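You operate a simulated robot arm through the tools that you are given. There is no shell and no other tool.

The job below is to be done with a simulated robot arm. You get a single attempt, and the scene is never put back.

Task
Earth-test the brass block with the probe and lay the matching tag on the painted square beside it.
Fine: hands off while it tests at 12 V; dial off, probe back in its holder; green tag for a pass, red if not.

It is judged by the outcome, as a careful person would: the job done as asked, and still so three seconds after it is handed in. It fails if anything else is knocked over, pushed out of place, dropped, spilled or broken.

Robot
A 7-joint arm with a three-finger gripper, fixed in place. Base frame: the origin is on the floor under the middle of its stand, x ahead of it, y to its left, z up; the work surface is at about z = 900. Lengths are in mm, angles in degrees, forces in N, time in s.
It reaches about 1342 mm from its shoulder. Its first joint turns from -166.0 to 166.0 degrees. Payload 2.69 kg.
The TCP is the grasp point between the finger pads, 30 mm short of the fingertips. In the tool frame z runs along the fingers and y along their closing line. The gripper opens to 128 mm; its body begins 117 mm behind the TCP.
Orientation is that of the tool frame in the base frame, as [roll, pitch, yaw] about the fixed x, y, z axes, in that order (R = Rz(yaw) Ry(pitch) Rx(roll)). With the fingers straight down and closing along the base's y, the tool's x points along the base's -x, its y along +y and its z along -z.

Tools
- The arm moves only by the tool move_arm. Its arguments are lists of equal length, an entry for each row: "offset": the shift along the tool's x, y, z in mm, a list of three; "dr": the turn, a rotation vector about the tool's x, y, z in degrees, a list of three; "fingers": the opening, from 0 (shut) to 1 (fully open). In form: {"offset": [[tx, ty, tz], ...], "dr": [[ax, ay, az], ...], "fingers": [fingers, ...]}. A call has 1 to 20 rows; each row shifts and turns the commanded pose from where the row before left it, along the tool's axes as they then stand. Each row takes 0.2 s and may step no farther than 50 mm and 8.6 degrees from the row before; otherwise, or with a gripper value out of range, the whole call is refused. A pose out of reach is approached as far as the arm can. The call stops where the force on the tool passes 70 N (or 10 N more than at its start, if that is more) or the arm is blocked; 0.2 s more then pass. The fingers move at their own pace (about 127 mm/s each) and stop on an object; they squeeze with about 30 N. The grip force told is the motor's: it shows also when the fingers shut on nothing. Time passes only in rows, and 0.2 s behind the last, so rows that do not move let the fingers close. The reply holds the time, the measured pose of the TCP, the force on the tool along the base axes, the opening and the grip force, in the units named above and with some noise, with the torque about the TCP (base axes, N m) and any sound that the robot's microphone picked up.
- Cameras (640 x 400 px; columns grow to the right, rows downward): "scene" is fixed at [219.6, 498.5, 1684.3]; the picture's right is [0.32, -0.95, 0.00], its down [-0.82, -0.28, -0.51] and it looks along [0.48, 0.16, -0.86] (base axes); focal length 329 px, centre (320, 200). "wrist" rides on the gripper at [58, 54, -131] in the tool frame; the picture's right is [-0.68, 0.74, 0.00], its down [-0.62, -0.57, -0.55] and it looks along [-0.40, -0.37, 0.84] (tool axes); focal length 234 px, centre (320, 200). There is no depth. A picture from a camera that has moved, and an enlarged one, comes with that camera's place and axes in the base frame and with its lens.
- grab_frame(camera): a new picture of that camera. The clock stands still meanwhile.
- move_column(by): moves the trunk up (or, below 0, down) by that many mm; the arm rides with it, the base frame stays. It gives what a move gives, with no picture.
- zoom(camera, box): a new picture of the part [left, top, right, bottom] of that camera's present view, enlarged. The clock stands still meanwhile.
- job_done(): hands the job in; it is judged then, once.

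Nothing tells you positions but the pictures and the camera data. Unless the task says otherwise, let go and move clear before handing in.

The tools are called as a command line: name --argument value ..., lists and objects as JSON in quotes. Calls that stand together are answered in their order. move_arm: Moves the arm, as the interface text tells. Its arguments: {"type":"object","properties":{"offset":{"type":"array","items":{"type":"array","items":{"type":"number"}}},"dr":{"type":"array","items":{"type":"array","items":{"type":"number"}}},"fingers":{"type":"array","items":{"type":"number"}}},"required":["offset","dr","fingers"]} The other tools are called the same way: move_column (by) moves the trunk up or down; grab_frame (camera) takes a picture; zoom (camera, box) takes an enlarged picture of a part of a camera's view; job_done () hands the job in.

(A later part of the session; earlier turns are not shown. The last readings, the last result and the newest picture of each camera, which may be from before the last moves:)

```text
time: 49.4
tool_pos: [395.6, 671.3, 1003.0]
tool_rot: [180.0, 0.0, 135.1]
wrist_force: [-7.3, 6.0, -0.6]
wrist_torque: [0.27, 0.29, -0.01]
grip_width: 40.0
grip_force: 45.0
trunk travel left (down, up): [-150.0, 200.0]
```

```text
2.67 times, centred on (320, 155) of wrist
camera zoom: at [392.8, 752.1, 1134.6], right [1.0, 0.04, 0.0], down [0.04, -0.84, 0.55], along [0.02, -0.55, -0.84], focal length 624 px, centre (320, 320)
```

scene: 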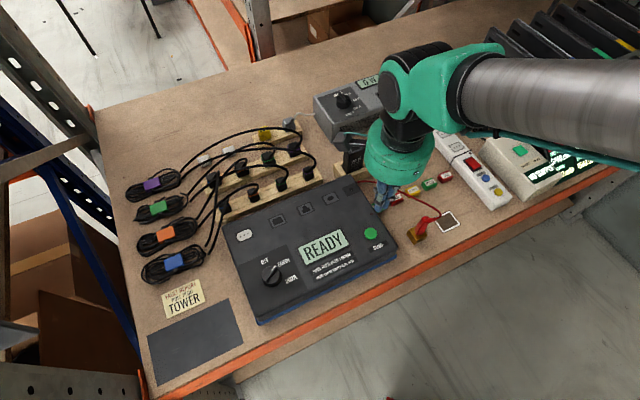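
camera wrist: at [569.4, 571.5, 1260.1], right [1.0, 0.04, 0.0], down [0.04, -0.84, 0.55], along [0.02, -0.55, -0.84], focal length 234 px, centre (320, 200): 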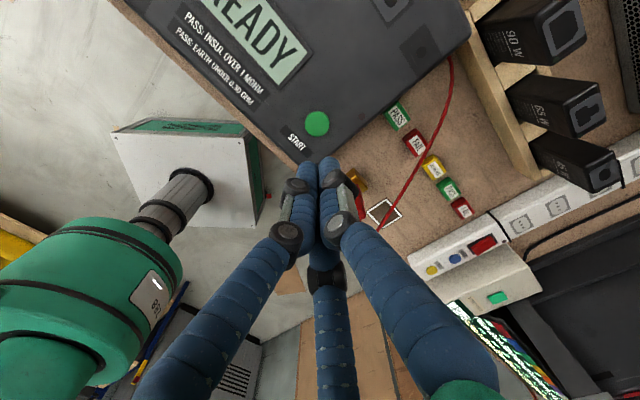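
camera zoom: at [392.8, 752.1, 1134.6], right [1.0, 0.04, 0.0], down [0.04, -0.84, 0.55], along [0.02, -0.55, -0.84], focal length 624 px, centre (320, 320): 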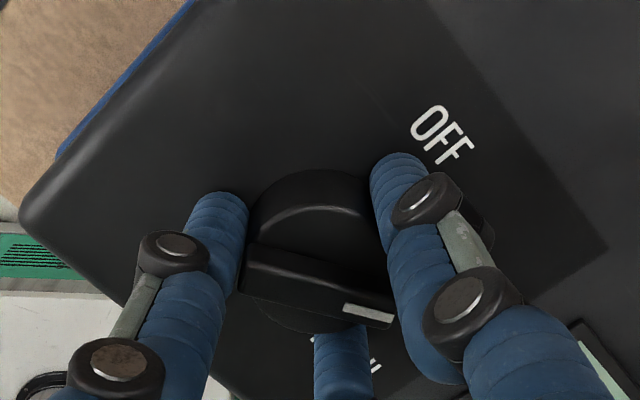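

Gripped well. I'll relieve the small side load and turn 60° counter-clockwise back to OFF.

move_arm --offset '[[0.9, 0, 0], [0, 0, 0], [0, 0, 0], [0, 0, 0], [0, 0, 0], [0, 0, 0], [0, 0, 0], [0, 0, 0], [0, 0, 0], [0, 0, 0]]' --dr '[[0, 0, 0], [0, 0, -7.5], [0, 0, -7.5], [0, 0, -7.5], [0, 0, -7.5], [0, 0, -7.5], [0, 0, -7.5], [0, 0, -7.5], [0, 0, -7.5], [0, 0, 0]]' --fingers '[0.1, 0.1, 0.1, 0.1, 0.1, 0.1, 0.1, 0.1, 0.1, 0.1]'

zoom --camera "wrist" --box '[240, 80, 400, 230]'

```text
time: 51.6
tool_pos: [396.5, 672.3, 1003.2]
tool_rot: [180.0, 0.1, -164.9]
wrist_force: [-2.5, 15.8, 12.4]
wrist_torque: [0.54, 0.13, -0.8]
grip_width: 40.3
grip_force: 45.2
trunk travel left (down, up): [-150.0, 200.0]
```

```text
2.67 times, centred on (320, 155) of wrist
camera zoom: at [325.7, 709.7, 1134.5], right [0.46, 0.89, 0.0], down [0.74, -0.39, 0.55], along [0.49, -0.25, -0.84], focal length 624 px, centre (320, 320)
```

zoom: 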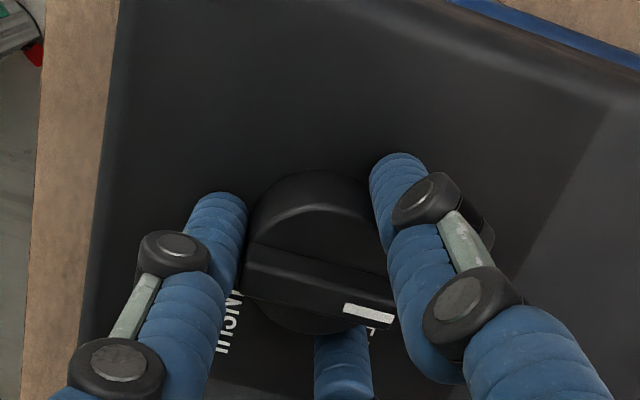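

The torque reading shows the dial reached its OFF stop. I'll release, lift and verify.

move_arm --offset '[[0, 0, 0], [0, 0, 0], [0, 0, -15], [0, 0, -30], [0, 0, -40], [0, 0, -40], [0, 0, 0]]' --dr '[[0, 0, 0], [0, 0, 0], [0, 0, 0], [0, 0, 0], [0, 0, 0], [0, 0, 0], [0, 0, 0]]' --fingers '[0.4, 0.5, 0.5, 0.5, 0.5, 0.5, 0.5]'

grab_frame --camera "wrist"

```text
time: 53.2
tool_pos: [396.4, 669.0, 1126.4]
tool_rot: [179.9, 0.1, -165.0]
wrist_force: [1.1, 0.0, -0.9]
wrist_torque: [0.04, -0.02, 0.0]
grip_width: 63.9
grip_force: 0.0
trunk travel left (down, up): [-150.0, 200.0]
```

```text
taken
camera wrist: at [326.8, 706.6, 1258.8], right [0.46, 0.89, 0.0], down [0.74, -0.39, 0.55], along [0.49, -0.25, -0.84], focal length 234 px, centre (320, 200)
```

wrist: 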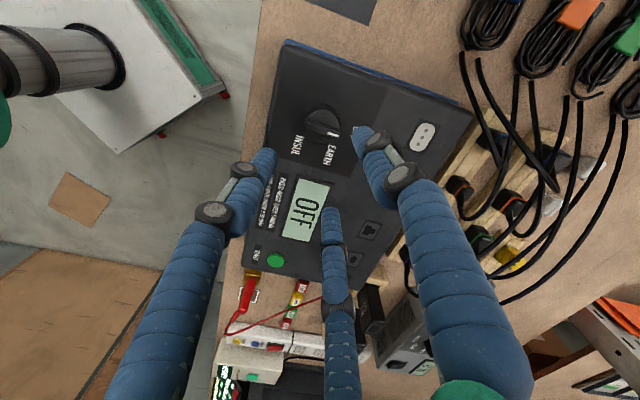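

The display reads OFF again. I'll rotate back to the bench-aligned orientation and go above the probe in the block.

move_arm --offset '[[0, 0, 0], [0, 0, 0], [0, 0, 0], [0, 0, 0], [4.6, -46.7, 0], [4.6, -46.7, 0], [4.6, -46.7, 0], [4.6, -46.7, 0], [4.6, -46.7, 0], [4.6, -46.7, 0], [4.6, -46.7, 0], [4.6, -46.7, 0], [0, 0, 0], [0, 0, 0]]' --dr '[[0, 0, -7.5], [0, 0, -7.5], [0, 0, -7.5], [0, 0, -7.5], [0, 0, 0], [0, 0, 0], [0, 0, 0], [0, 0, 0], [0, 0, 0], [0, 0, 0], [0, 0, 0], [0, 0, 0], [0, 0, 0], [0, 0, 0]]' --fingers '[0.5, 0.5, 0.5, 0.5, 0.5, 0.5, 0.5, 0.5, 0.5, 0.5, 0.5, 0.5, 0.5, 0.5]'

grab_frame --camera "scene"

zoom --camera "wrist" --box '[240, 60, 400, 200]'

zoom --camera "scene" --box '[220, 200, 400, 330]'

```text
time: 56.2
tool_pos: [630.7, 384.4, 1127.8]
tool_rot: [179.9, -0.1, -134.9]
wrist_force: [0.3, -0.1, 1.3]
wrist_torque: [0.02, 0.01, -0.02]
grip_width: 63.9
grip_force: 0.0
trunk travel left (down, up): [-150.0, 200.0]
```

```text
taken
```

scene: 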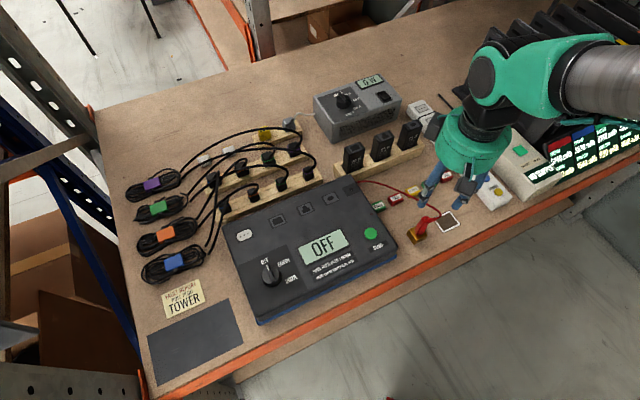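

```text
2.86 times, centred on (320, 130) of wrist
camera zoom: at [551.5, 381.1, 1259.7], right [-0.04, 1.0, 0.0], down [0.84, 0.04, 0.55], along [0.55, 0.02, -0.84], focal length 669 px, centre (320, 400)
```

zoom: 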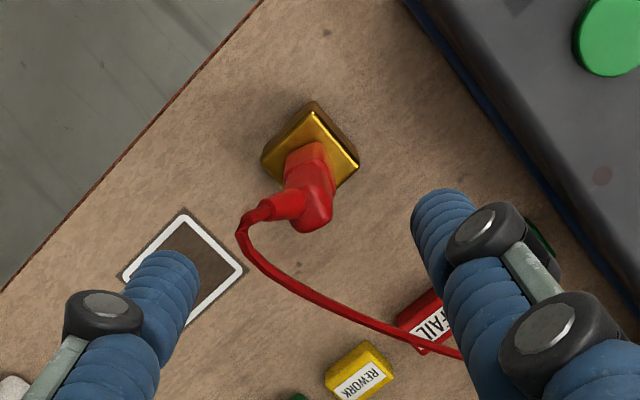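

```text
3.08 times, centred on (310, 265) of scene
camera zoom: at [219.6, 498.5, 1684.3], right [0.32, -0.95, 0.0], down [-0.82, -0.28, -0.51], along [0.48, 0.16, -0.86], focal length 1013 px, centre (351, 0)
```

zoom: 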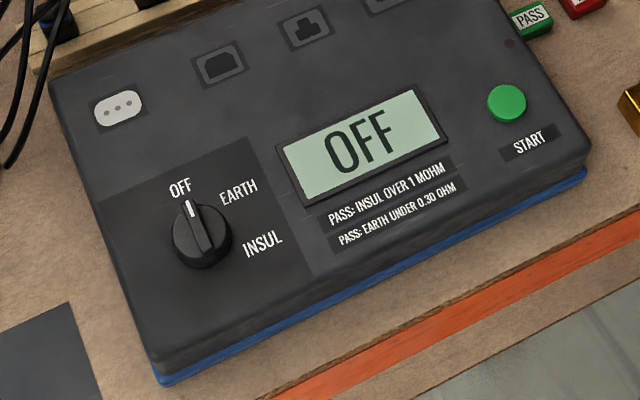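

The dial and display are both OFF. I'll centre over the probe using the grip pose recorded earlier and descend part-way to check alignment.

move_arm --offset '[[1.5, -7, 0], [0, 0, 25], [0, 0, 25], [0, 0, 15], [0, 0, 0], [0, 0, 0]]' --dr '[[0, 0, 0], [0, 0, 0], [0, 0, 0], [0, 0, 0], [0, 0, 0], [0, 0, 0]]' --fingers '[0.5, 0.5, 0.5, 0.5, 0.5, 0.5]'

zoom --camera "wrist" --box '[240, 80, 400, 220]'

zoom --camera "scene" --box '[390, 165, 490, 250]'

```text
time: 57.6
tool_pos: [638.9, 373.6, 1061.6]
tool_rot: [-179.9, 0.0, -134.9]
wrist_force: [0.5, 0.4, 0.0]
wrist_torque: [0.03, 0.01, 0.0]
grip_width: 63.9
grip_force: 0.1
trunk travel left (down, up): [-150.0, 200.0]
```

```text
2.86 times, centred on (320, 150) of wrist
camera zoom: at [559.4, 371.3, 1193.3], right [-0.04, 1.0, 0.0], down [0.84, 0.04, 0.55], along [0.55, 0.02, -0.84], focal length 669 px, centre (320, 343)
```

zoom: 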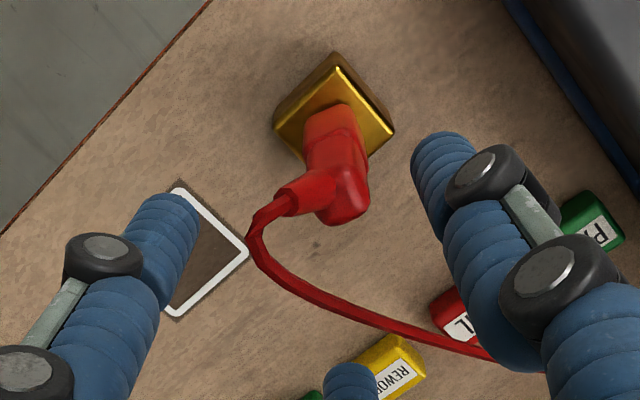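

```text
4.71 times, centred on (440, 208) of scene
camera zoom: at [219.6, 498.5, 1684.3], right [0.32, -0.95, 0.0], down [-0.82, -0.28, -0.51], along [0.48, 0.16, -0.86], focal length 1549 px, centre (-245, 165)
```

zoom: 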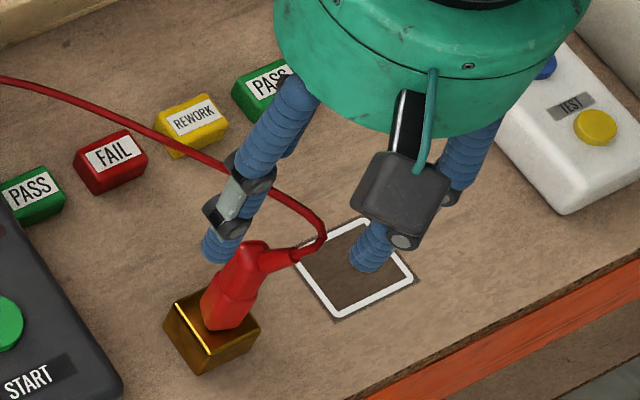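

The arm had still been settling, so I'm now about 7 mm too far right. I'll correct and recheck.

move_arm --offset '[[0, 7, 0], [0, 0, 0], [0, 0, 0], [0, 0, 0]]' --dr '[[0, 0, 0], [0, 0, 0], [0, 0, 0], [0, 0, 0]]' --fingers '[0.5, 0.5, 0.5, 0.5]'

zoom --camera "wrist" --box '[280, 80, 380, 170]'

```text
time: 58.6
tool_pos: [633.8, 377.9, 1061.4]
tool_rot: [180.0, 0.0, -134.9]
wrist_force: [0.0, -0.1, -0.5]
wrist_torque: [0.0, 0.02, 0.02]
grip_width: 64.1
grip_force: 0.2
trunk travel left (down, up): [-150.0, 200.0]
```

```text
4.44 times, centred on (330, 125) of wrist
camera zoom: at [555.0, 376.1, 1192.8], right [-0.04, 1.0, 0.0], down [0.84, 0.04, 0.55], along [0.55, 0.02, -0.84], focal length 1041 px, centre (276, 533)
```

zoom: 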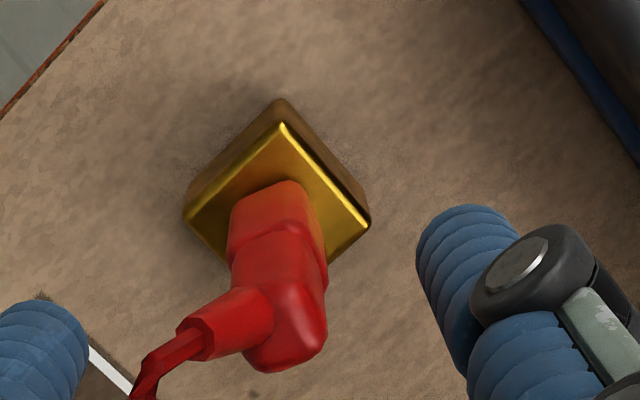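

Centred. I'll descend to the earlier grip height and close on the probe.

move_arm --offset '[[0, 0, 20], [0, 0, 25], [0, 0, 25], [0, 0, 12], [0, 0, 6], [0, 0, 0], [0, 0, 0]]' --dr '[[0, 0, 0], [0, 0, 0], [0, 0, 0], [0, 0, 0], [0, 0, 0], [0, 0, 0], [0, 0, 0]]' --fingers '[0.5, 0.5, 0.5, 0.5, 0.5, 0.5, 0.5]'

zoom --camera "wrist" --box '[240, 90, 400, 220]'

zoom --camera "scene" --box '[390, 185, 470, 250]'

```text
time: 60.2
tool_pos: [633.1, 378.1, 972.2]
tool_rot: [179.9, 0.0, -134.9]
wrist_force: [0.8, -0.2, -0.4]
wrist_torque: [0.0, -0.04, 0.03]
grip_width: 64.0
grip_force: 0.1
trunk travel left (down, up): [-150.0, 200.0]
```

```text
3.08 times, centred on (320, 155) of wrist
camera zoom: at [555.0, 377.0, 1104.5], right [-0.04, 1.0, 0.0], down [0.84, 0.04, 0.55], along [0.55, 0.02, -0.84], focal length 720 px, centre (320, 338)
```

zoom: 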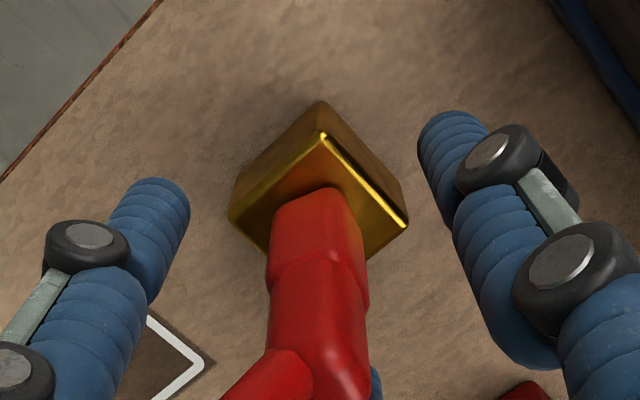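

```text
6.15 times, centred on (430, 218) of scene
camera zoom: at [219.6, 498.5, 1684.3], right [0.32, -0.95, 0.0], down [-0.82, -0.28, -0.51], along [0.48, 0.16, -0.86], focal length 2025 px, centre (-357, 92)
```

zoom: 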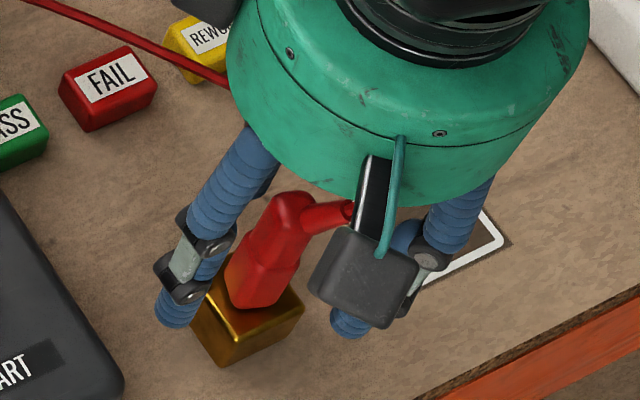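

move_arm --offset '[[0.9, -0.9, 0], [0, 0, 0], [0, 0, 0], [0, 0, 0], [0, 0, 0], [0, 0, 0]]' --dr '[[0, 0, 0], [0, 0, 0], [0, 0, 0], [0, 0, 0], [0, 0, 0], [0, 0, 0]]' --fingers '[0.5, 0.3, 0, 0, 0, 0]'

zoom --camera "wrist" --box '[285, 115, 355, 195]'

```text
time: 61.6
tool_pos: [634.3, 377.3, 973.0]
tool_rot: [180.0, 0.0, -134.9]
wrist_force: [-2.4, -6.2, 0.4]
wrist_torque: [-0.2, 0.11, 0.08]
grip_width: 23.4
grip_force: 30.1
trunk travel left (down, up): [-150.0, 200.0]
```

```text
5.00 times, centred on (320, 155) of wrist
camera zoom: at [554.8, 375.4, 1104.7], right [-0.04, 1.0, 0.0], down [0.84, 0.04, 0.55], along [0.55, 0.02, -0.84], focal length 1171 px, centre (320, 425)
```

zoom: 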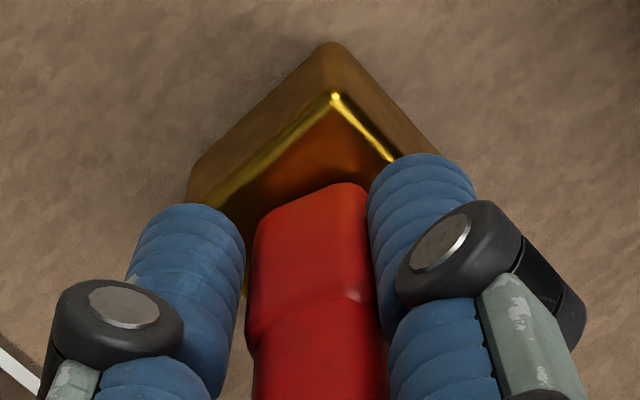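

Gripped again at 23.4 mm. I'll lift straight out, then carry it back over the holder.

move_arm --offset '[[0, 0, -5], [0, 0, -8], [0, 0, -12], [0, 0, -20], [0, 0, -25], [0, 0, -32], [0, 0, 0]]' --dr '[[0, 0, 0], [0, 0, 0], [0, 0, 0], [0, 0, 0], [0, 0, 0], [0, 0, 0], [0, 0, 0]]' --fingers '[0, 0, 0, 0, 0, 0, 0]'

zoom --camera "wrist" --box '[240, 80, 400, 220]'

zoom --camera "scene" --box '[350, 150, 470, 260]'

```text
time: 63.2
tool_pos: [631.3, 378.1, 1073.9]
tool_rot: [180.0, 0.1, -135.0]
wrist_force: [0.1, 0.4, 0.0]
wrist_torque: [0.02, -0.03, 0.0]
grip_width: 23.5
grip_force: 30.3
trunk travel left (down, up): [-150.0, 200.0]
```

```text
2.86 times, centred on (320, 150) of wrist
camera zoom: at [552.3, 376.3, 1207.3], right [-0.04, 1.0, 0.0], down [0.84, 0.04, 0.55], along [0.55, 0.02, -0.84], focal length 669 px, centre (320, 343)
```

zoom: 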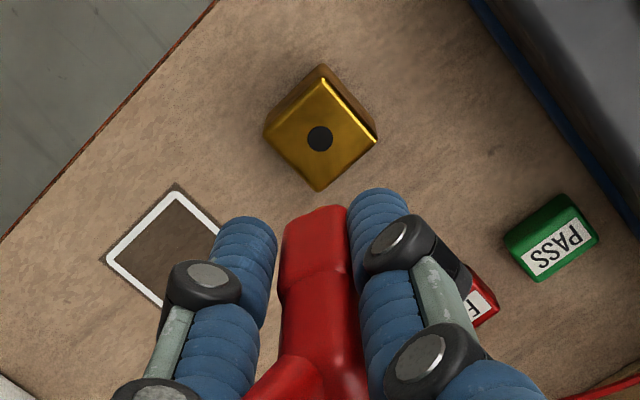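

```text
3.64 times, centred on (410, 205) of scene
camera zoom: at [219.6, 498.5, 1684.3], right [0.32, -0.95, 0.0], down [-0.82, -0.28, -0.51], along [0.48, 0.16, -0.86], focal length 1197 px, centre (-7, 182)
```

zoom: 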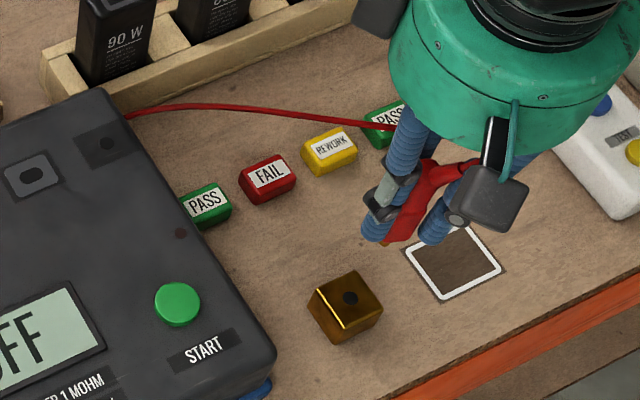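

zoom --camera "wrist" --box '[295, 140, 345, 180]'

zoom --camera "scene" --box '[415, 190, 475, 230]'

```text
10.00 times, centred on (320, 160) of wrist
camera zoom: at [552.3, 376.3, 1207.3], right [-0.04, 1.0, 0.0], down [0.84, 0.04, 0.55], along [0.55, 0.02, -0.84], focal length 2342 px, centre (320, 600)
```

zoom: 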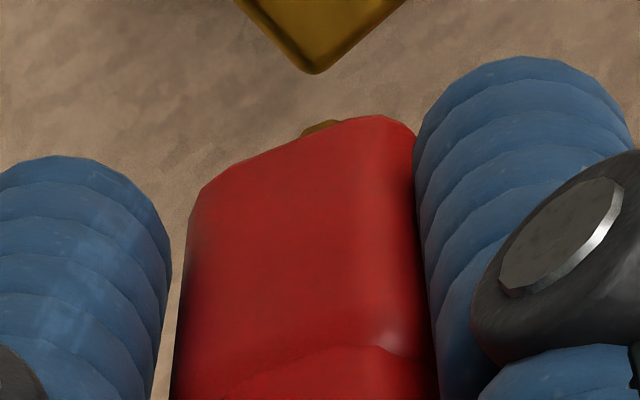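

```text
10.00 times, centred on (445, 210) of scene
camera zoom: at [219.6, 498.5, 1684.3], right [0.32, -0.95, 0.0], down [-0.82, -0.28, -0.51], along [0.48, 0.16, -0.86], focal length 3291 px, centre (-930, 100)
```

zoom: 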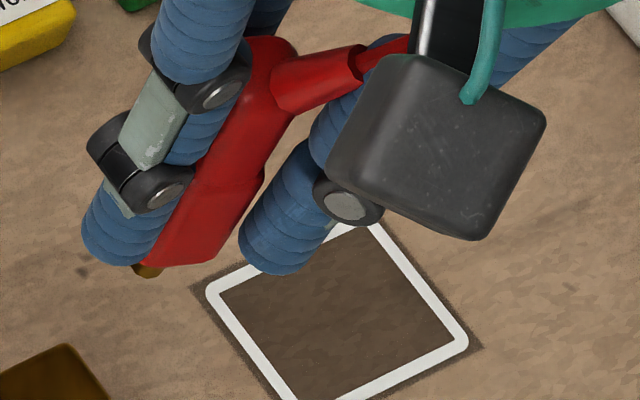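

The pin tip is just visible, offset about 1 mm from the tool axis, and the probe has turned about 21° clockwise in the grip. I'll carry it to the holder and rotate +21° so it goes back in its original orientation.

move_arm --offset '[[-33, 20.7, 0], [-33, 20.7, 0], [-33, 20.7, 0], [-33, 20.7, 0], [-33, 20.7, 0], [0, 0, 0], [0, 0, 0], [0, 0, 0], [0, 0, 0], [0, 0, 0]]' --dr '[[0, 0, 0], [0, 0, 0], [0, 0, 0], [0, 0, 0], [0, 0, 0], [0, 0, -7], [0, 0, -7], [0, 0, -7], [0, 0, 0], [0, 0, 0]]' --fingers '[0, 0, 0, 0, 0, 0, 0, 0, 0, 0]'

zoom --camera "wrist" --box '[240, 80, 400, 220]'

zoom --camera "scene" --box '[320, 110, 420, 210]'

```text
time: 65.4
tool_pos: [677.2, 568.1, 1075.5]
tool_rot: [180.0, 0.1, -113.9]
wrist_force: [-0.4, 0.1, 0.2]
wrist_torque: [-0.03, -0.03, -0.01]
grip_width: 23.3
grip_force: 31.1
trunk travel left (down, up): [-150.0, 200.0]
```

```text
2.86 times, centred on (320, 150) of wrist
camera zoom: at [604.9, 537.4, 1207.3], right [-0.4, 0.92, 0.0], down [0.77, 0.33, 0.55], along [0.5, 0.22, -0.84], focal length 669 px, centre (320, 343)
```

zoom: 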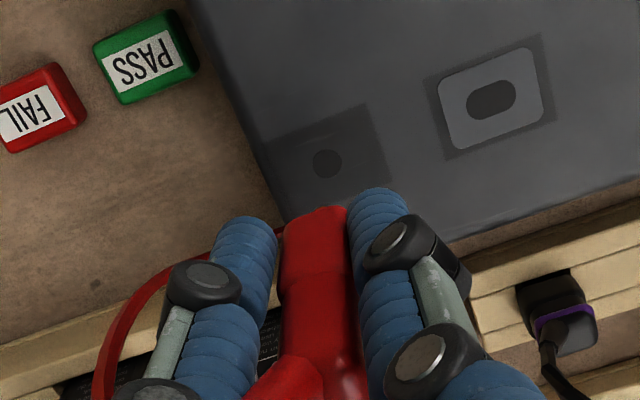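

```text
4.00 times, centred on (370, 160) of scene
camera zoom: at [219.6, 498.5, 1684.3], right [0.32, -0.95, 0.0], down [-0.82, -0.28, -0.51], along [0.48, 0.16, -0.86], focal length 1316 px, centre (120, 360)
```

zoom: 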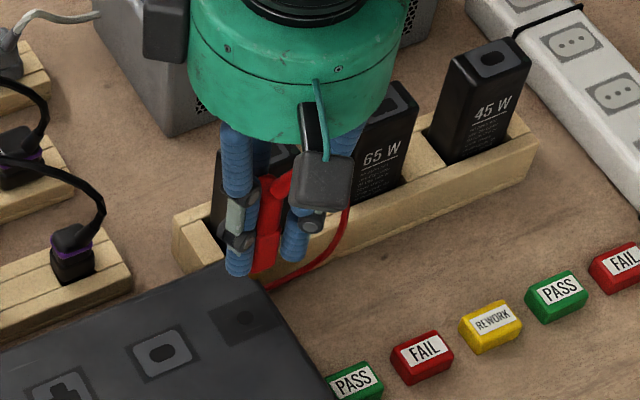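

move_arm --offset '[[-0.8, 2.9, 0], [0, 0, 12], [0, 0, 12], [0, 0, 6], [0, 0, 0], [0, 0, 0]]' --dr '[[0, 0, 0], [0, 0, 0], [0, 0, 0], [0, 0, 0], [0, 0, 0], [0, 0, 0]]' --fingers '[0, 0, 0, 0, 0, 0]'

zoom --camera "scene" --box '[335, 160, 375, 195]'

zoom --camera "wrist" --box '[290, 110, 350, 170]'

```text
time: 66.8
tool_pos: [675.9, 569.8, 1045.9]
tool_rot: [-179.9, 0.0, -113.9]
wrist_force: [-1.3, 0.0, -0.3]
wrist_torque: [0.01, 0.01, 0.0]
grip_width: 23.4
grip_force: 30.2
trunk travel left (down, up): [-150.0, 200.0]
```

```text
11.43 times, centred on (355, 178) of scene
camera zoom: at [219.6, 498.5, 1684.3], right [0.32, -0.95, 0.0], down [-0.82, -0.28, -0.51], along [0.48, 0.16, -0.86], focal length 3761 px, centre (-80, 457)
```

zoom: 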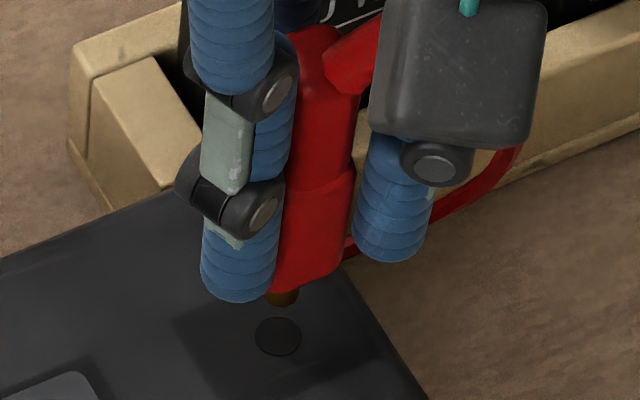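

```text
6.67 times, centred on (320, 140) of wrist
camera zoom: at [603.3, 539.3, 1177.3], right [-0.4, 0.92, 0.0], down [0.77, 0.33, 0.55], along [0.5, 0.22, -0.84], focal length 1561 px, centre (320, 600)
```

zoom: 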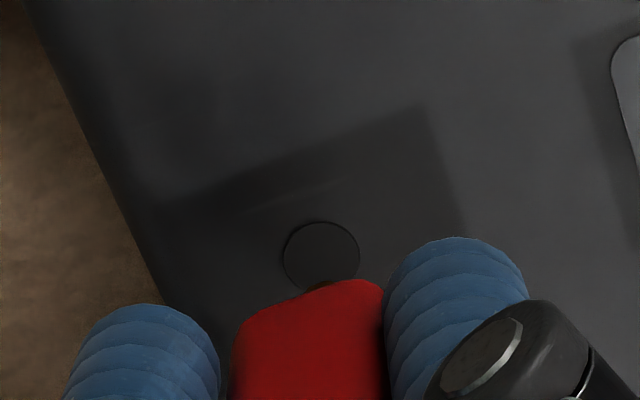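

Both views agree that the pin is directly above the holder hole. I'll lower it gently.

move_arm --offset '[[0, 0, 5], [0, 0, 5], [0, 0, 4], [0, 0, 3], [0, 0, 3], [0, 0, 0]]' --dr '[[0, 0, 0], [0, 0, 0], [0, 0, 0], [0, 0, 0], [0, 0, 0], [0, 0, 0]]' --fingers '[0, 0, 0, 0, 0, 0]'

zoom --camera "scene" --box '[335, 160, 375, 195]'

```text
time: 68.2
tool_pos: [675.9, 569.3, 1025.9]
tool_rot: [180.0, -0.1, -114.0]
wrist_force: [0.9, -0.4, -0.3]
wrist_torque: [0.0, -0.03, 0.02]
grip_width: 23.4
grip_force: 30.0
trunk travel left (down, up): [-150.0, 200.0]
```

```text
11.43 times, centred on (355, 178) of scene
camera zoom: at [219.6, 498.5, 1684.3], right [0.32, -0.95, 0.0], down [-0.82, -0.28, -0.51], along [0.48, 0.16, -0.86], focal length 3761 px, centre (-80, 457)
```

zoom: 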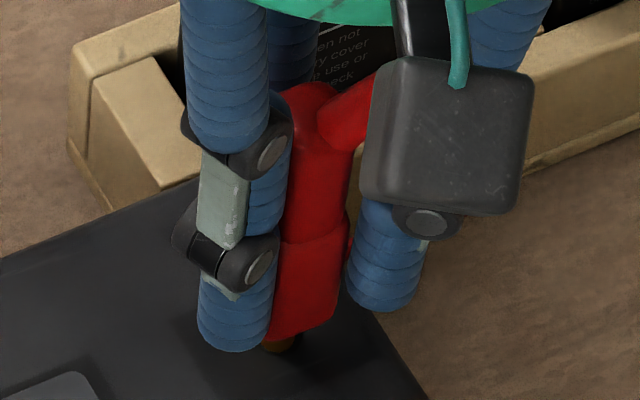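

move_arm --offset '[[0, 0, 3], [0, 0, 3], [0, 0, 2], [0, 0, 0]]' --dr '[[0, 0, 0], [0, 0, 0], [0, 0, 0], [0, 0, 0]]' --fingers '[0, 0, 0, 0]'

zoom --camera "scene" --box '[335, 165, 375, 200]'

```text
time: 69.2
tool_pos: [676.3, 569.7, 1017.7]
tool_rot: [179.9, 0.0, -114.0]
wrist_force: [4.4, -4.0, 1.5]
wrist_torque: [-0.2, -0.19, 0.05]
grip_width: 23.6
grip_force: 30.1
trunk travel left (down, up): [-150.0, 200.0]
```

```text
11.43 times, centred on (355, 182) of scene
camera zoom: at [219.6, 498.5, 1684.3], right [0.32, -0.95, 0.0], down [-0.82, -0.28, -0.51], along [0.48, 0.16, -0.86], focal length 3761 px, centre (-80, 400)
```

zoom: 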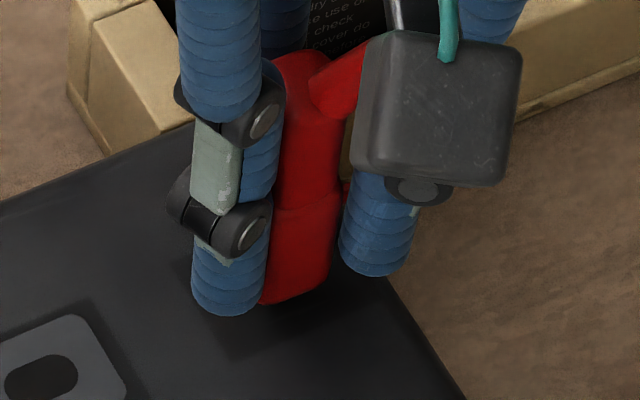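

move_arm --offset '[[0.3, -0.75, 0], [0, 0, 2], [0, 0, 2], [0, 0, 0]]' --dr '[[0, 0, 0], [0, 0, 0], [0, 0, 0], [0, 0, 0]]' --fingers '[0, 0, 0, 0]'

```text
time: 70.2
tool_pos: [675.4, 569.5, 1013.7]
tool_rot: [-180.0, -0.1, -113.9]
wrist_force: [-4.4, 2.6, 4.1]
wrist_torque: [0.09, 0.2, -0.02]
grip_width: 22.9
grip_force: 29.9
trunk travel left (down, up): [-150.0, 200.0]
```

move_arm --offset '[[-0.1, 0.35, 1.5], [0, 0, 1.5], [0, 0, 0]]' --dr '[[0, 0, 0], [0, 0, 0], [0, 0, 0]]' --fingers '[0, 0, 0]'

zoom --camera "scene" --box '[335, 165, 375, 200]'

```text
time: 71.0
tool_pos: [676.3, 568.3, 1012.6]
tool_rot: [180.0, 0.1, -114.0]
wrist_force: [-1.0, 0.6, 17.6]
wrist_torque: [-0.11, 0.17, 0.05]
grip_width: 23.3
grip_force: 30.0
trunk travel left (down, up): [-150.0, 200.0]
```

```text
11.43 times, centred on (355, 182) of scene
camera zoom: at [219.6, 498.5, 1684.3], right [0.32, -0.95, 0.0], down [-0.82, -0.28, -0.51], along [0.48, 0.16, -0.86], focal length 3761 px, centre (-80, 400)
```

zoom: 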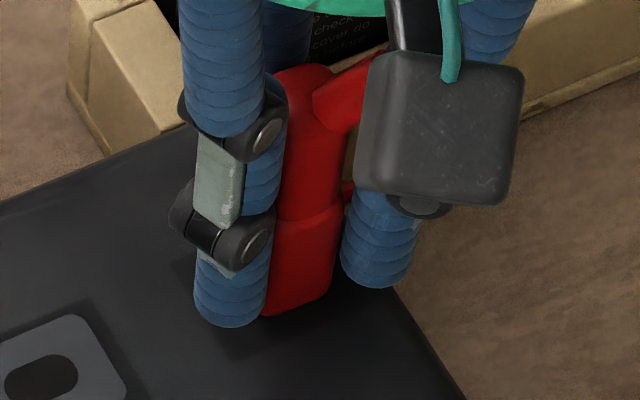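

A 17.6 N vertical force at the expected height shows the probe is seated. I'll relieve the push, release and retract straight up.

move_arm --offset '[[0, 0, -2], [0, 0, 0], [0, 0, 0], [0, 0, 0], [0, 0, 0]]' --dr '[[0, 0, 0], [0, 0, 0], [0, 0, 0], [0, 0, 0], [0, 0, 0]]' --fingers '[0, 0.25, 0.5, 0.5, 0.5]'

zoom --camera "wrist" --box '[240, 80, 400, 220]'

zoom --camera "scene" --box '[320, 130, 420, 210]'

```text
time: 72.2
tool_pos: [674.6, 570.3, 1011.5]
tool_rot: [-180.0, 0.0, -113.9]
wrist_force: [0.5, -0.3, 0.3]
wrist_torque: [-0.01, -0.03, 0.0]
grip_width: 64.0
grip_force: 0.0
trunk travel left (down, up): [-150.0, 200.0]
```

```text
2.86 times, centred on (320, 150) of wrist
camera zoom: at [602.9, 539.4, 1143.8], right [-0.4, 0.92, 0.0], down [0.77, 0.33, 0.55], along [0.5, 0.22, -0.84], focal length 669 px, centre (320, 343)
```

zoom: 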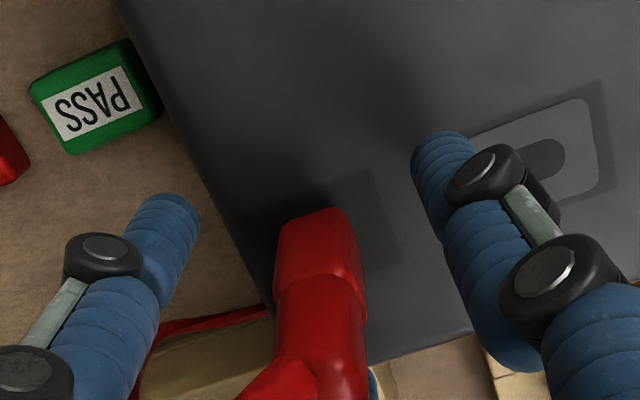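

```text
5.00 times, centred on (370, 170) of scene
camera zoom: at [219.6, 498.5, 1684.3], right [0.32, -0.95, 0.0], down [-0.82, -0.28, -0.51], along [0.48, 0.16, -0.86], focal length 1645 px, centre (70, 350)
```

zoom: 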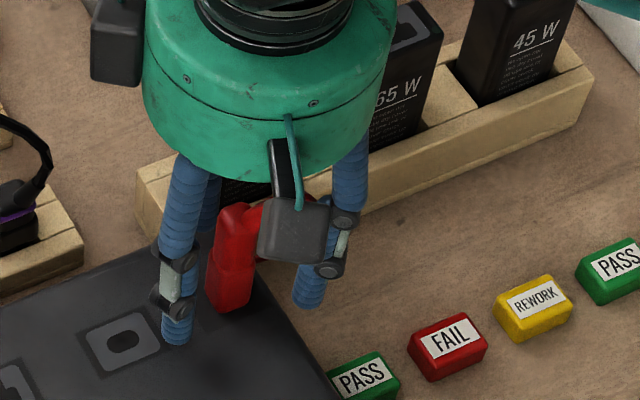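

The probe stands in its holder. I'll lift clear.

move_arm --offset '[[0, 0, -10], [0, 0, -20], [0, 0, -30], [0, 0, -35], [0, 0, -35], [0, 0, 0], [0, 0, 0]]' --dr '[[0, 0, 0], [0, 0, 0], [0, 0, 0], [0, 0, 0], [0, 0, 0], [0, 0, 0], [0, 0, 0]]' --fingers '[0.5, 0.5, 0.5, 0.5, 0.5, 0.5, 0.5]'

zoom --camera "scene" --box '[325, 140, 475, 260]'

grab_frame --camera "wrist"

```text
time: 73.8
tool_pos: [675.2, 570.2, 1142.7]
tool_rot: [-180.0, 0.1, -113.9]
wrist_force: [-0.1, -0.5, 0.3]
wrist_torque: [-0.04, 0.01, 0.01]
grip_width: 64.1
grip_force: 0.2
trunk travel left (down, up): [-150.0, 200.0]
```

```text
3.33 times, centred on (400, 200) of scene
camera zoom: at [219.6, 498.5, 1684.3], right [0.32, -0.95, 0.0], down [-0.82, -0.28, -0.51], along [0.48, 0.16, -0.86], focal length 1097 px, centre (53, 200)
```

zoom: 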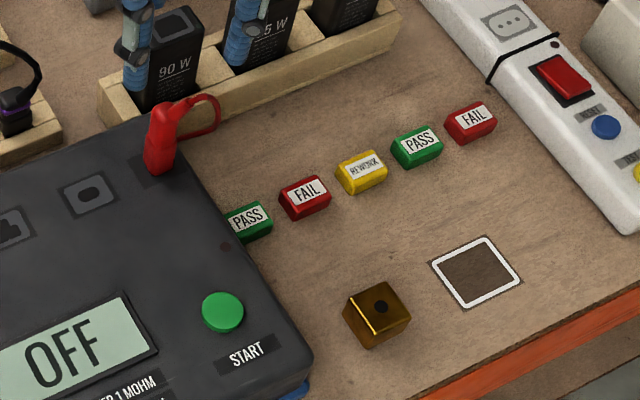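

```text
taken
camera wrist: at [603.1, 540.2, 1275.1], right [-0.4, 0.92, 0.0], down [0.77, 0.33, 0.55], along [0.5, 0.22, -0.84], focal length 234 px, centre (320, 200)
```

wrist: 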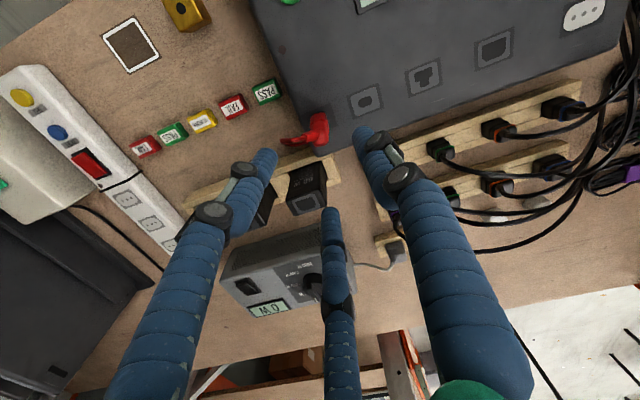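

zoom --camera "wrist" --box '[100, 0, 300, 170]'

zoom --camera "scene" --box '[365, 160, 485, 250]'

```text
2.35 times, centred on (200, 85) of wrist
camera zoom: at [603.1, 540.2, 1275.1], right [-0.4, 0.92, 0.0], down [0.77, 0.33, 0.55], along [0.5, 0.22, -0.84], focal length 551 px, centre (602, 471)
```

zoom: 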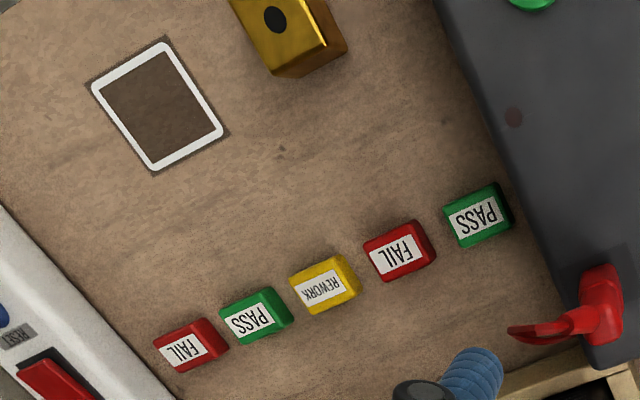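

```text
4.44 times, centred on (425, 205) of scene
camera zoom: at [219.6, 498.5, 1684.3], right [0.32, -0.95, 0.0], down [-0.82, -0.28, -0.51], along [0.48, 0.16, -0.86], focal length 1463 px, centre (-147, 178)
```

zoom: 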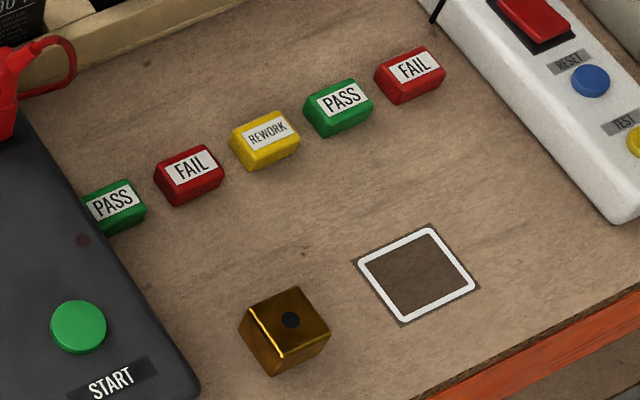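

The probe is home and the dial is off. Green PASS tags are at S≈135, near the tester, and S≈302, with about 22 mm gaps to its neighbours. I'll use the one at S≈302, with fingers at ±30° on the near side and one finger behind it.

move_arm --offset '[[0, 0, 0], [0, 0, 0], [32.3, -34, 0], [32.3, -34, 0], [32.3, -34, 0], [32.3, -34, 0], [32.3, -34, 0], [0, 0, 30], [0, 0, 30], [0, 0, 0], [0, 0, 0]]' --dr '[[0, 0, -4.5], [0, 0, -4.5], [0, 0, 0], [0, 0, 0], [0, 0, 0], [0, 0, 0], [0, 0, 0], [0, 0, 0], [0, 0, 0], [0, 0, 0], [0, 0, 0]]' --fingers '[0.5, 0.5, 0.4, 0.38, 0.38, 0.38, 0.38, 0.38, 0.38, 0.38, 0.38]'

grab_frame --camera "wrist"

zoom --camera "wrist" --box '[220, 50, 420, 190]'

zoom --camera "scene" --box '[350, 130, 500, 250]'

```text
time: 76.2
tool_pos: [798.5, 372.9, 1082.0]
tool_rot: [179.9, 0.1, -104.9]
wrist_force: [0.6, -0.2, -0.7]
wrist_torque: [0.03, -0.01, -0.01]
grip_width: 48.6
grip_force: 0.2
trunk travel left (down, up): [-150.0, 200.0]
```

```text
taken
camera wrist: at [732.3, 331.0, 1214.8], right [-0.54, 0.84, 0.0], down [0.71, 0.45, 0.55], along [0.46, 0.29, -0.84], focal length 234 px, centre (320, 200)
```

wrist: 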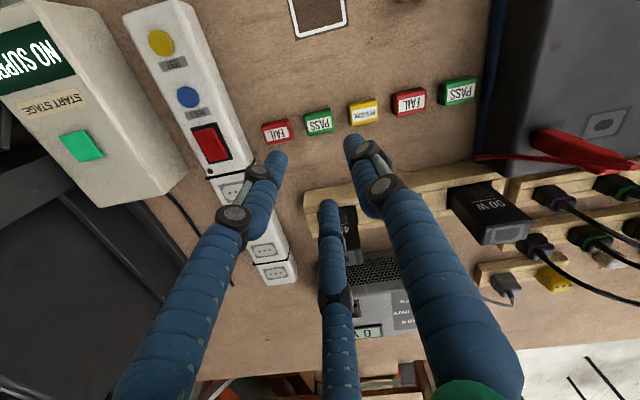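

```text
2.86 times, centred on (320, 120) of wrist
camera zoom: at [732.3, 331.0, 1214.8], right [-0.54, 0.84, 0.0], down [0.71, 0.45, 0.55], along [0.46, 0.29, -0.84], focal length 669 px, centre (320, 429)
```

zoom: 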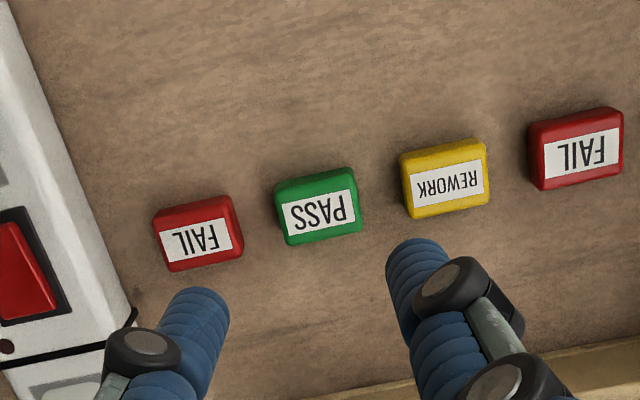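

```text
3.33 times, centred on (425, 190) of scene
camera zoom: at [219.6, 498.5, 1684.3], right [0.32, -0.95, 0.0], down [-0.82, -0.28, -0.51], along [0.48, 0.16, -0.86], focal length 1097 px, centre (-30, 233)
```

zoom: 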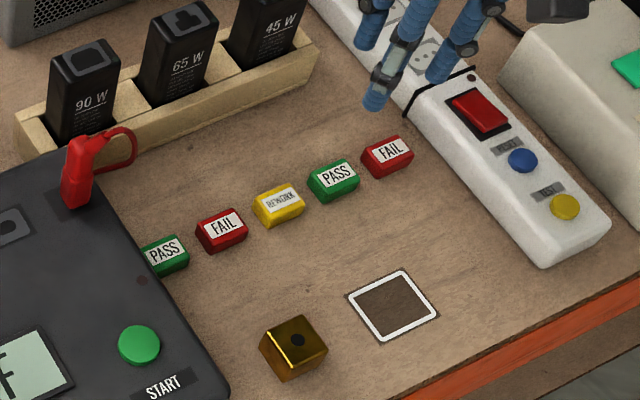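

The tag is centred about 5 mm behind the TCP, as the three-finger grip wants. I'll descend part-way and recheck clearance to the neighbouring tags.

move_arm --offset '[[0, 0, 25], [0, 0, 30], [0, 0, 30], [0, 0, 15], [0, 0, 0], [0, 0, 0]]' --dr '[[0, 0, 0], [0, 0, 0], [0, 0, 0], [0, 0, 0], [0, 0, 0], [0, 0, 0]]' --fingers '[0.36, 0.36, 0.36, 0.36, 0.36, 0.36]'

zoom --camera "wrist" --box '[230, 70, 410, 210]'

zoom --camera "scene" --box '[380, 140, 480, 220]'

```text
time: 77.6
tool_pos: [796.3, 370.2, 982.8]
tool_rot: [180.0, 0.0, -105.0]
wrist_force: [-0.1, -0.2, -0.4]
wrist_torque: [-0.01, -0.01, -0.01]
grip_width: 46.1
grip_force: 0.0
trunk travel left (down, up): [-150.0, 200.0]
```

```text
2.86 times, centred on (320, 140) of wrist
camera zoom: at [729.8, 329.0, 1115.0], right [-0.54, 0.84, 0.0], down [0.71, 0.45, 0.55], along [0.46, 0.29, -0.84], focal length 669 px, centre (320, 371)
```

zoom: 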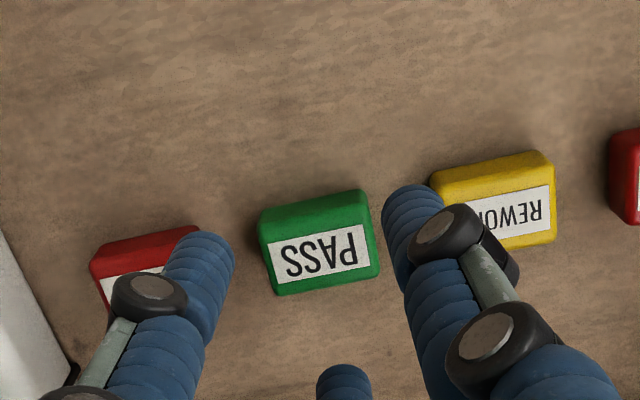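

```text
5.00 times, centred on (430, 180) of scene
camera zoom: at [219.6, 498.5, 1684.3], right [0.32, -0.95, 0.0], down [-0.82, -0.28, -0.51], along [0.48, 0.16, -0.86], focal length 1645 px, centre (-230, 300)
```

zoom: 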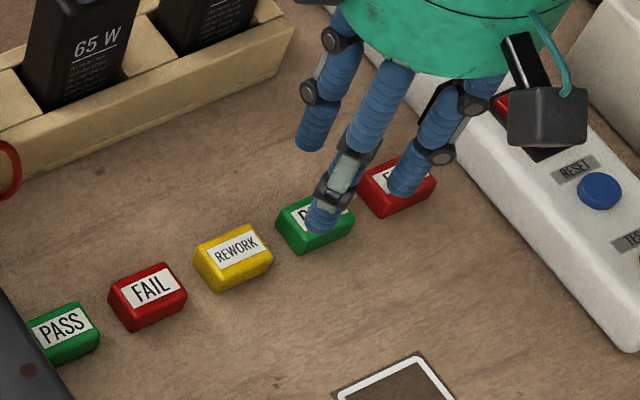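

move_arm --offset '[[-1.15, -1.8, 0], [0, 0, 20], [0, 0, 14], [0, 0, 8], [0, 0, 5], [0, 0, 0], [0, 0, 0]]' --dr '[[0, 0, 0], [0, 0, 0], [0, 0, 0], [0, 0, 0], [0, 0, 0], [0, 0, 0], [0, 0, 0]]' --fingers '[0.36, 0.36, 0.36, 0.36, 0.36, 0.36, 0.36]'

zoom --camera "wrist" --box '[230, 70, 410, 230]'

zoom --camera "scene" --box '[390, 150, 470, 220]'

```text
time: 79.2
tool_pos: [800.6, 368.8, 937.1]
tool_rot: [180.0, 0.1, -105.0]
wrist_force: [0.3, 0.6, -0.6]
wrist_torque: [0.02, 0.0, 0.02]
grip_width: 46.2
grip_force: 0.0
trunk travel left (down, up): [-150.0, 200.0]
```

```text
2.50 times, centred on (320, 150) of wrist
camera zoom: at [733.1, 328.5, 1067.5], right [-0.54, 0.84, 0.0], down [0.71, 0.45, 0.55], along [0.46, 0.29, -0.84], focal length 585 px, centre (320, 325)
```

zoom: 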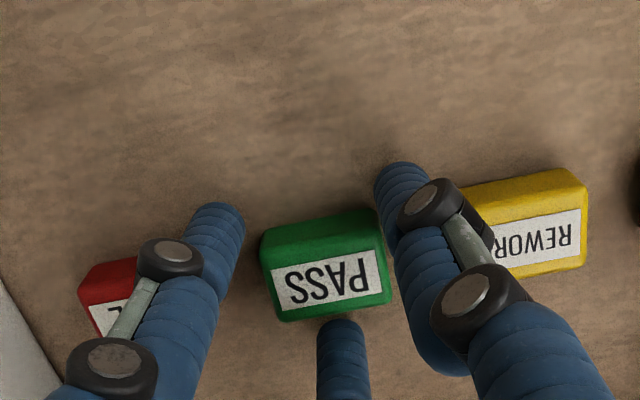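

```text
5.71 times, centred on (430, 185) of scene
camera zoom: at [219.6, 498.5, 1684.3], right [0.32, -0.95, 0.0], down [-0.82, -0.28, -0.51], along [0.48, 0.16, -0.86], focal length 1880 px, centre (-309, 286)
```

zoom: 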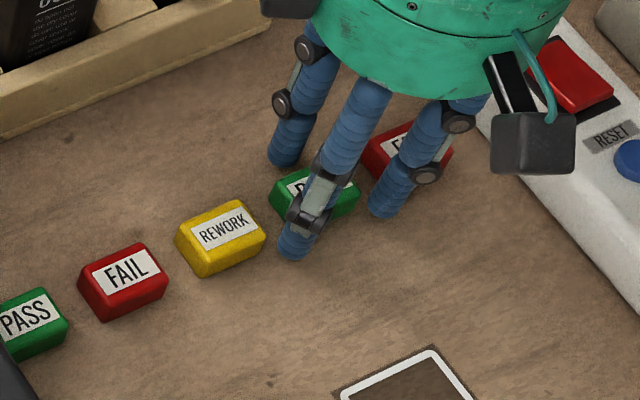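

The fingers straddle the PASS tag with clear gaps to its neighbours. I'll lower a touch and close gently.

move_arm --offset '[[0, 0, 2], [0, 0, 1.5], [0, 0, 0], [0, 0, 0], [0, 0, 0], [0, 0, 0], [0, 0, 0]]' --dr '[[0, 0, 0], [0, 0, 0], [0, 0, 0], [0, 0, 0], [0, 0, 0], [0, 0, 0], [0, 0, 0]]' --fingers '[0.36, 0.36, 0.3, 0.25, 0.1, 0.1, 0.1]'

zoom --camera "wrist" --box '[230, 70, 410, 230]'

zoom --camera "scene" --box '[390, 150, 470, 220]'

```text
time: 80.8
tool_pos: [799.7, 370.1, 932.0]
tool_rot: [180.0, 0.0, -104.9]
wrist_force: [-0.5, 0.5, 0.1]
wrist_torque: [-0.02, 0.01, -0.02]
grip_width: 30.2
grip_force: 29.8
trunk travel left (down, up): [-150.0, 200.0]
```

```text
2.50 times, centred on (320, 150) of wrist
camera zoom: at [733.1, 328.8, 1064.4], right [-0.54, 0.84, 0.0], down [0.71, 0.45, 0.55], along [0.46, 0.29, -0.84], focal length 585 px, centre (320, 325)
```

zoom: 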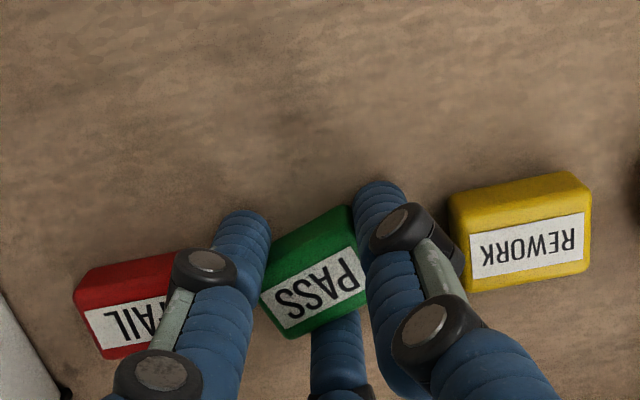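

```text
5.71 times, centred on (430, 185) of scene
camera zoom: at [219.6, 498.5, 1684.3], right [0.32, -0.95, 0.0], down [-0.82, -0.28, -0.51], along [0.48, 0.16, -0.86], focal length 1880 px, centre (-309, 286)
```

zoom: 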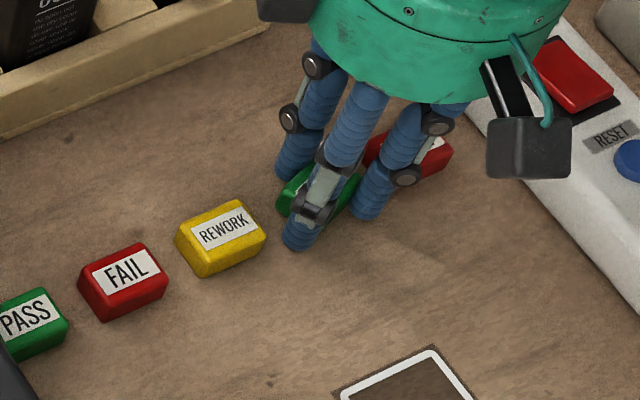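

The tag is gripped, though it turned about 20° between the fingers. I'll lift slightly and check that it's held.

move_arm --offset '[[0, 0, -4], [0, 0, -8], [0, 0, -15], [0, 0, -20], [0, 0, 0]]' --dr '[[0, 0, 0], [0, 0, 0], [0, 0, 0], [0, 0, 0], [0, 0, 0]]' --fingers '[0.1, 0.1, 0.1, 0.1, 0.1]'

zoom --camera "wrist" --box '[230, 70, 410, 230]'

zoom --camera "scene" --box '[380, 140, 480, 220]'

```text
time: 82.0
tool_pos: [799.0, 370.6, 979.8]
tool_rot: [-180.0, -0.1, -104.9]
wrist_force: [-0.6, -0.3, -0.2]
wrist_torque: [0.01, 0.0, -0.01]
grip_width: 29.8
grip_force: 30.2
trunk travel left (down, up): [-150.0, 200.0]
```

```text
2.50 times, centred on (320, 150) of wrist
camera zoom: at [731.6, 329.4, 1112.0], right [-0.54, 0.84, 0.0], down [0.71, 0.45, 0.55], along [0.46, 0.29, -0.84], focal length 585 px, centre (320, 325)
```

zoom: 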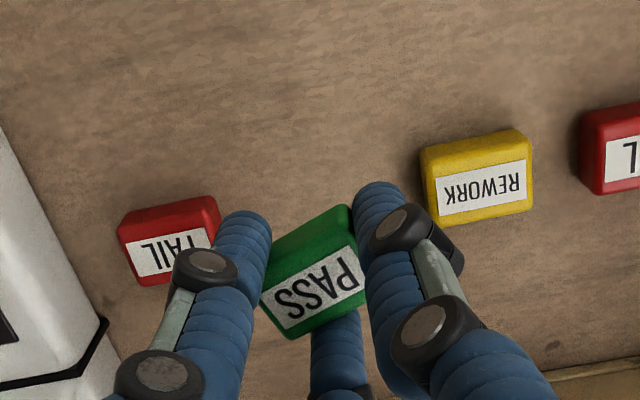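

```text
5.00 times, centred on (430, 180) of scene
camera zoom: at [219.6, 498.5, 1684.3], right [0.32, -0.95, 0.0], down [-0.82, -0.28, -0.51], along [0.48, 0.16, -0.86], focal length 1645 px, centre (-230, 300)
```

zoom: 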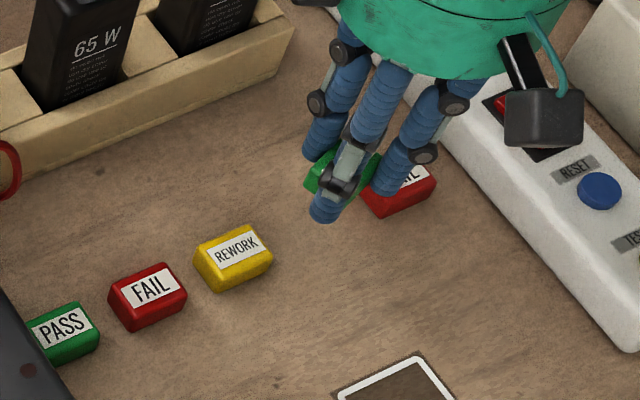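

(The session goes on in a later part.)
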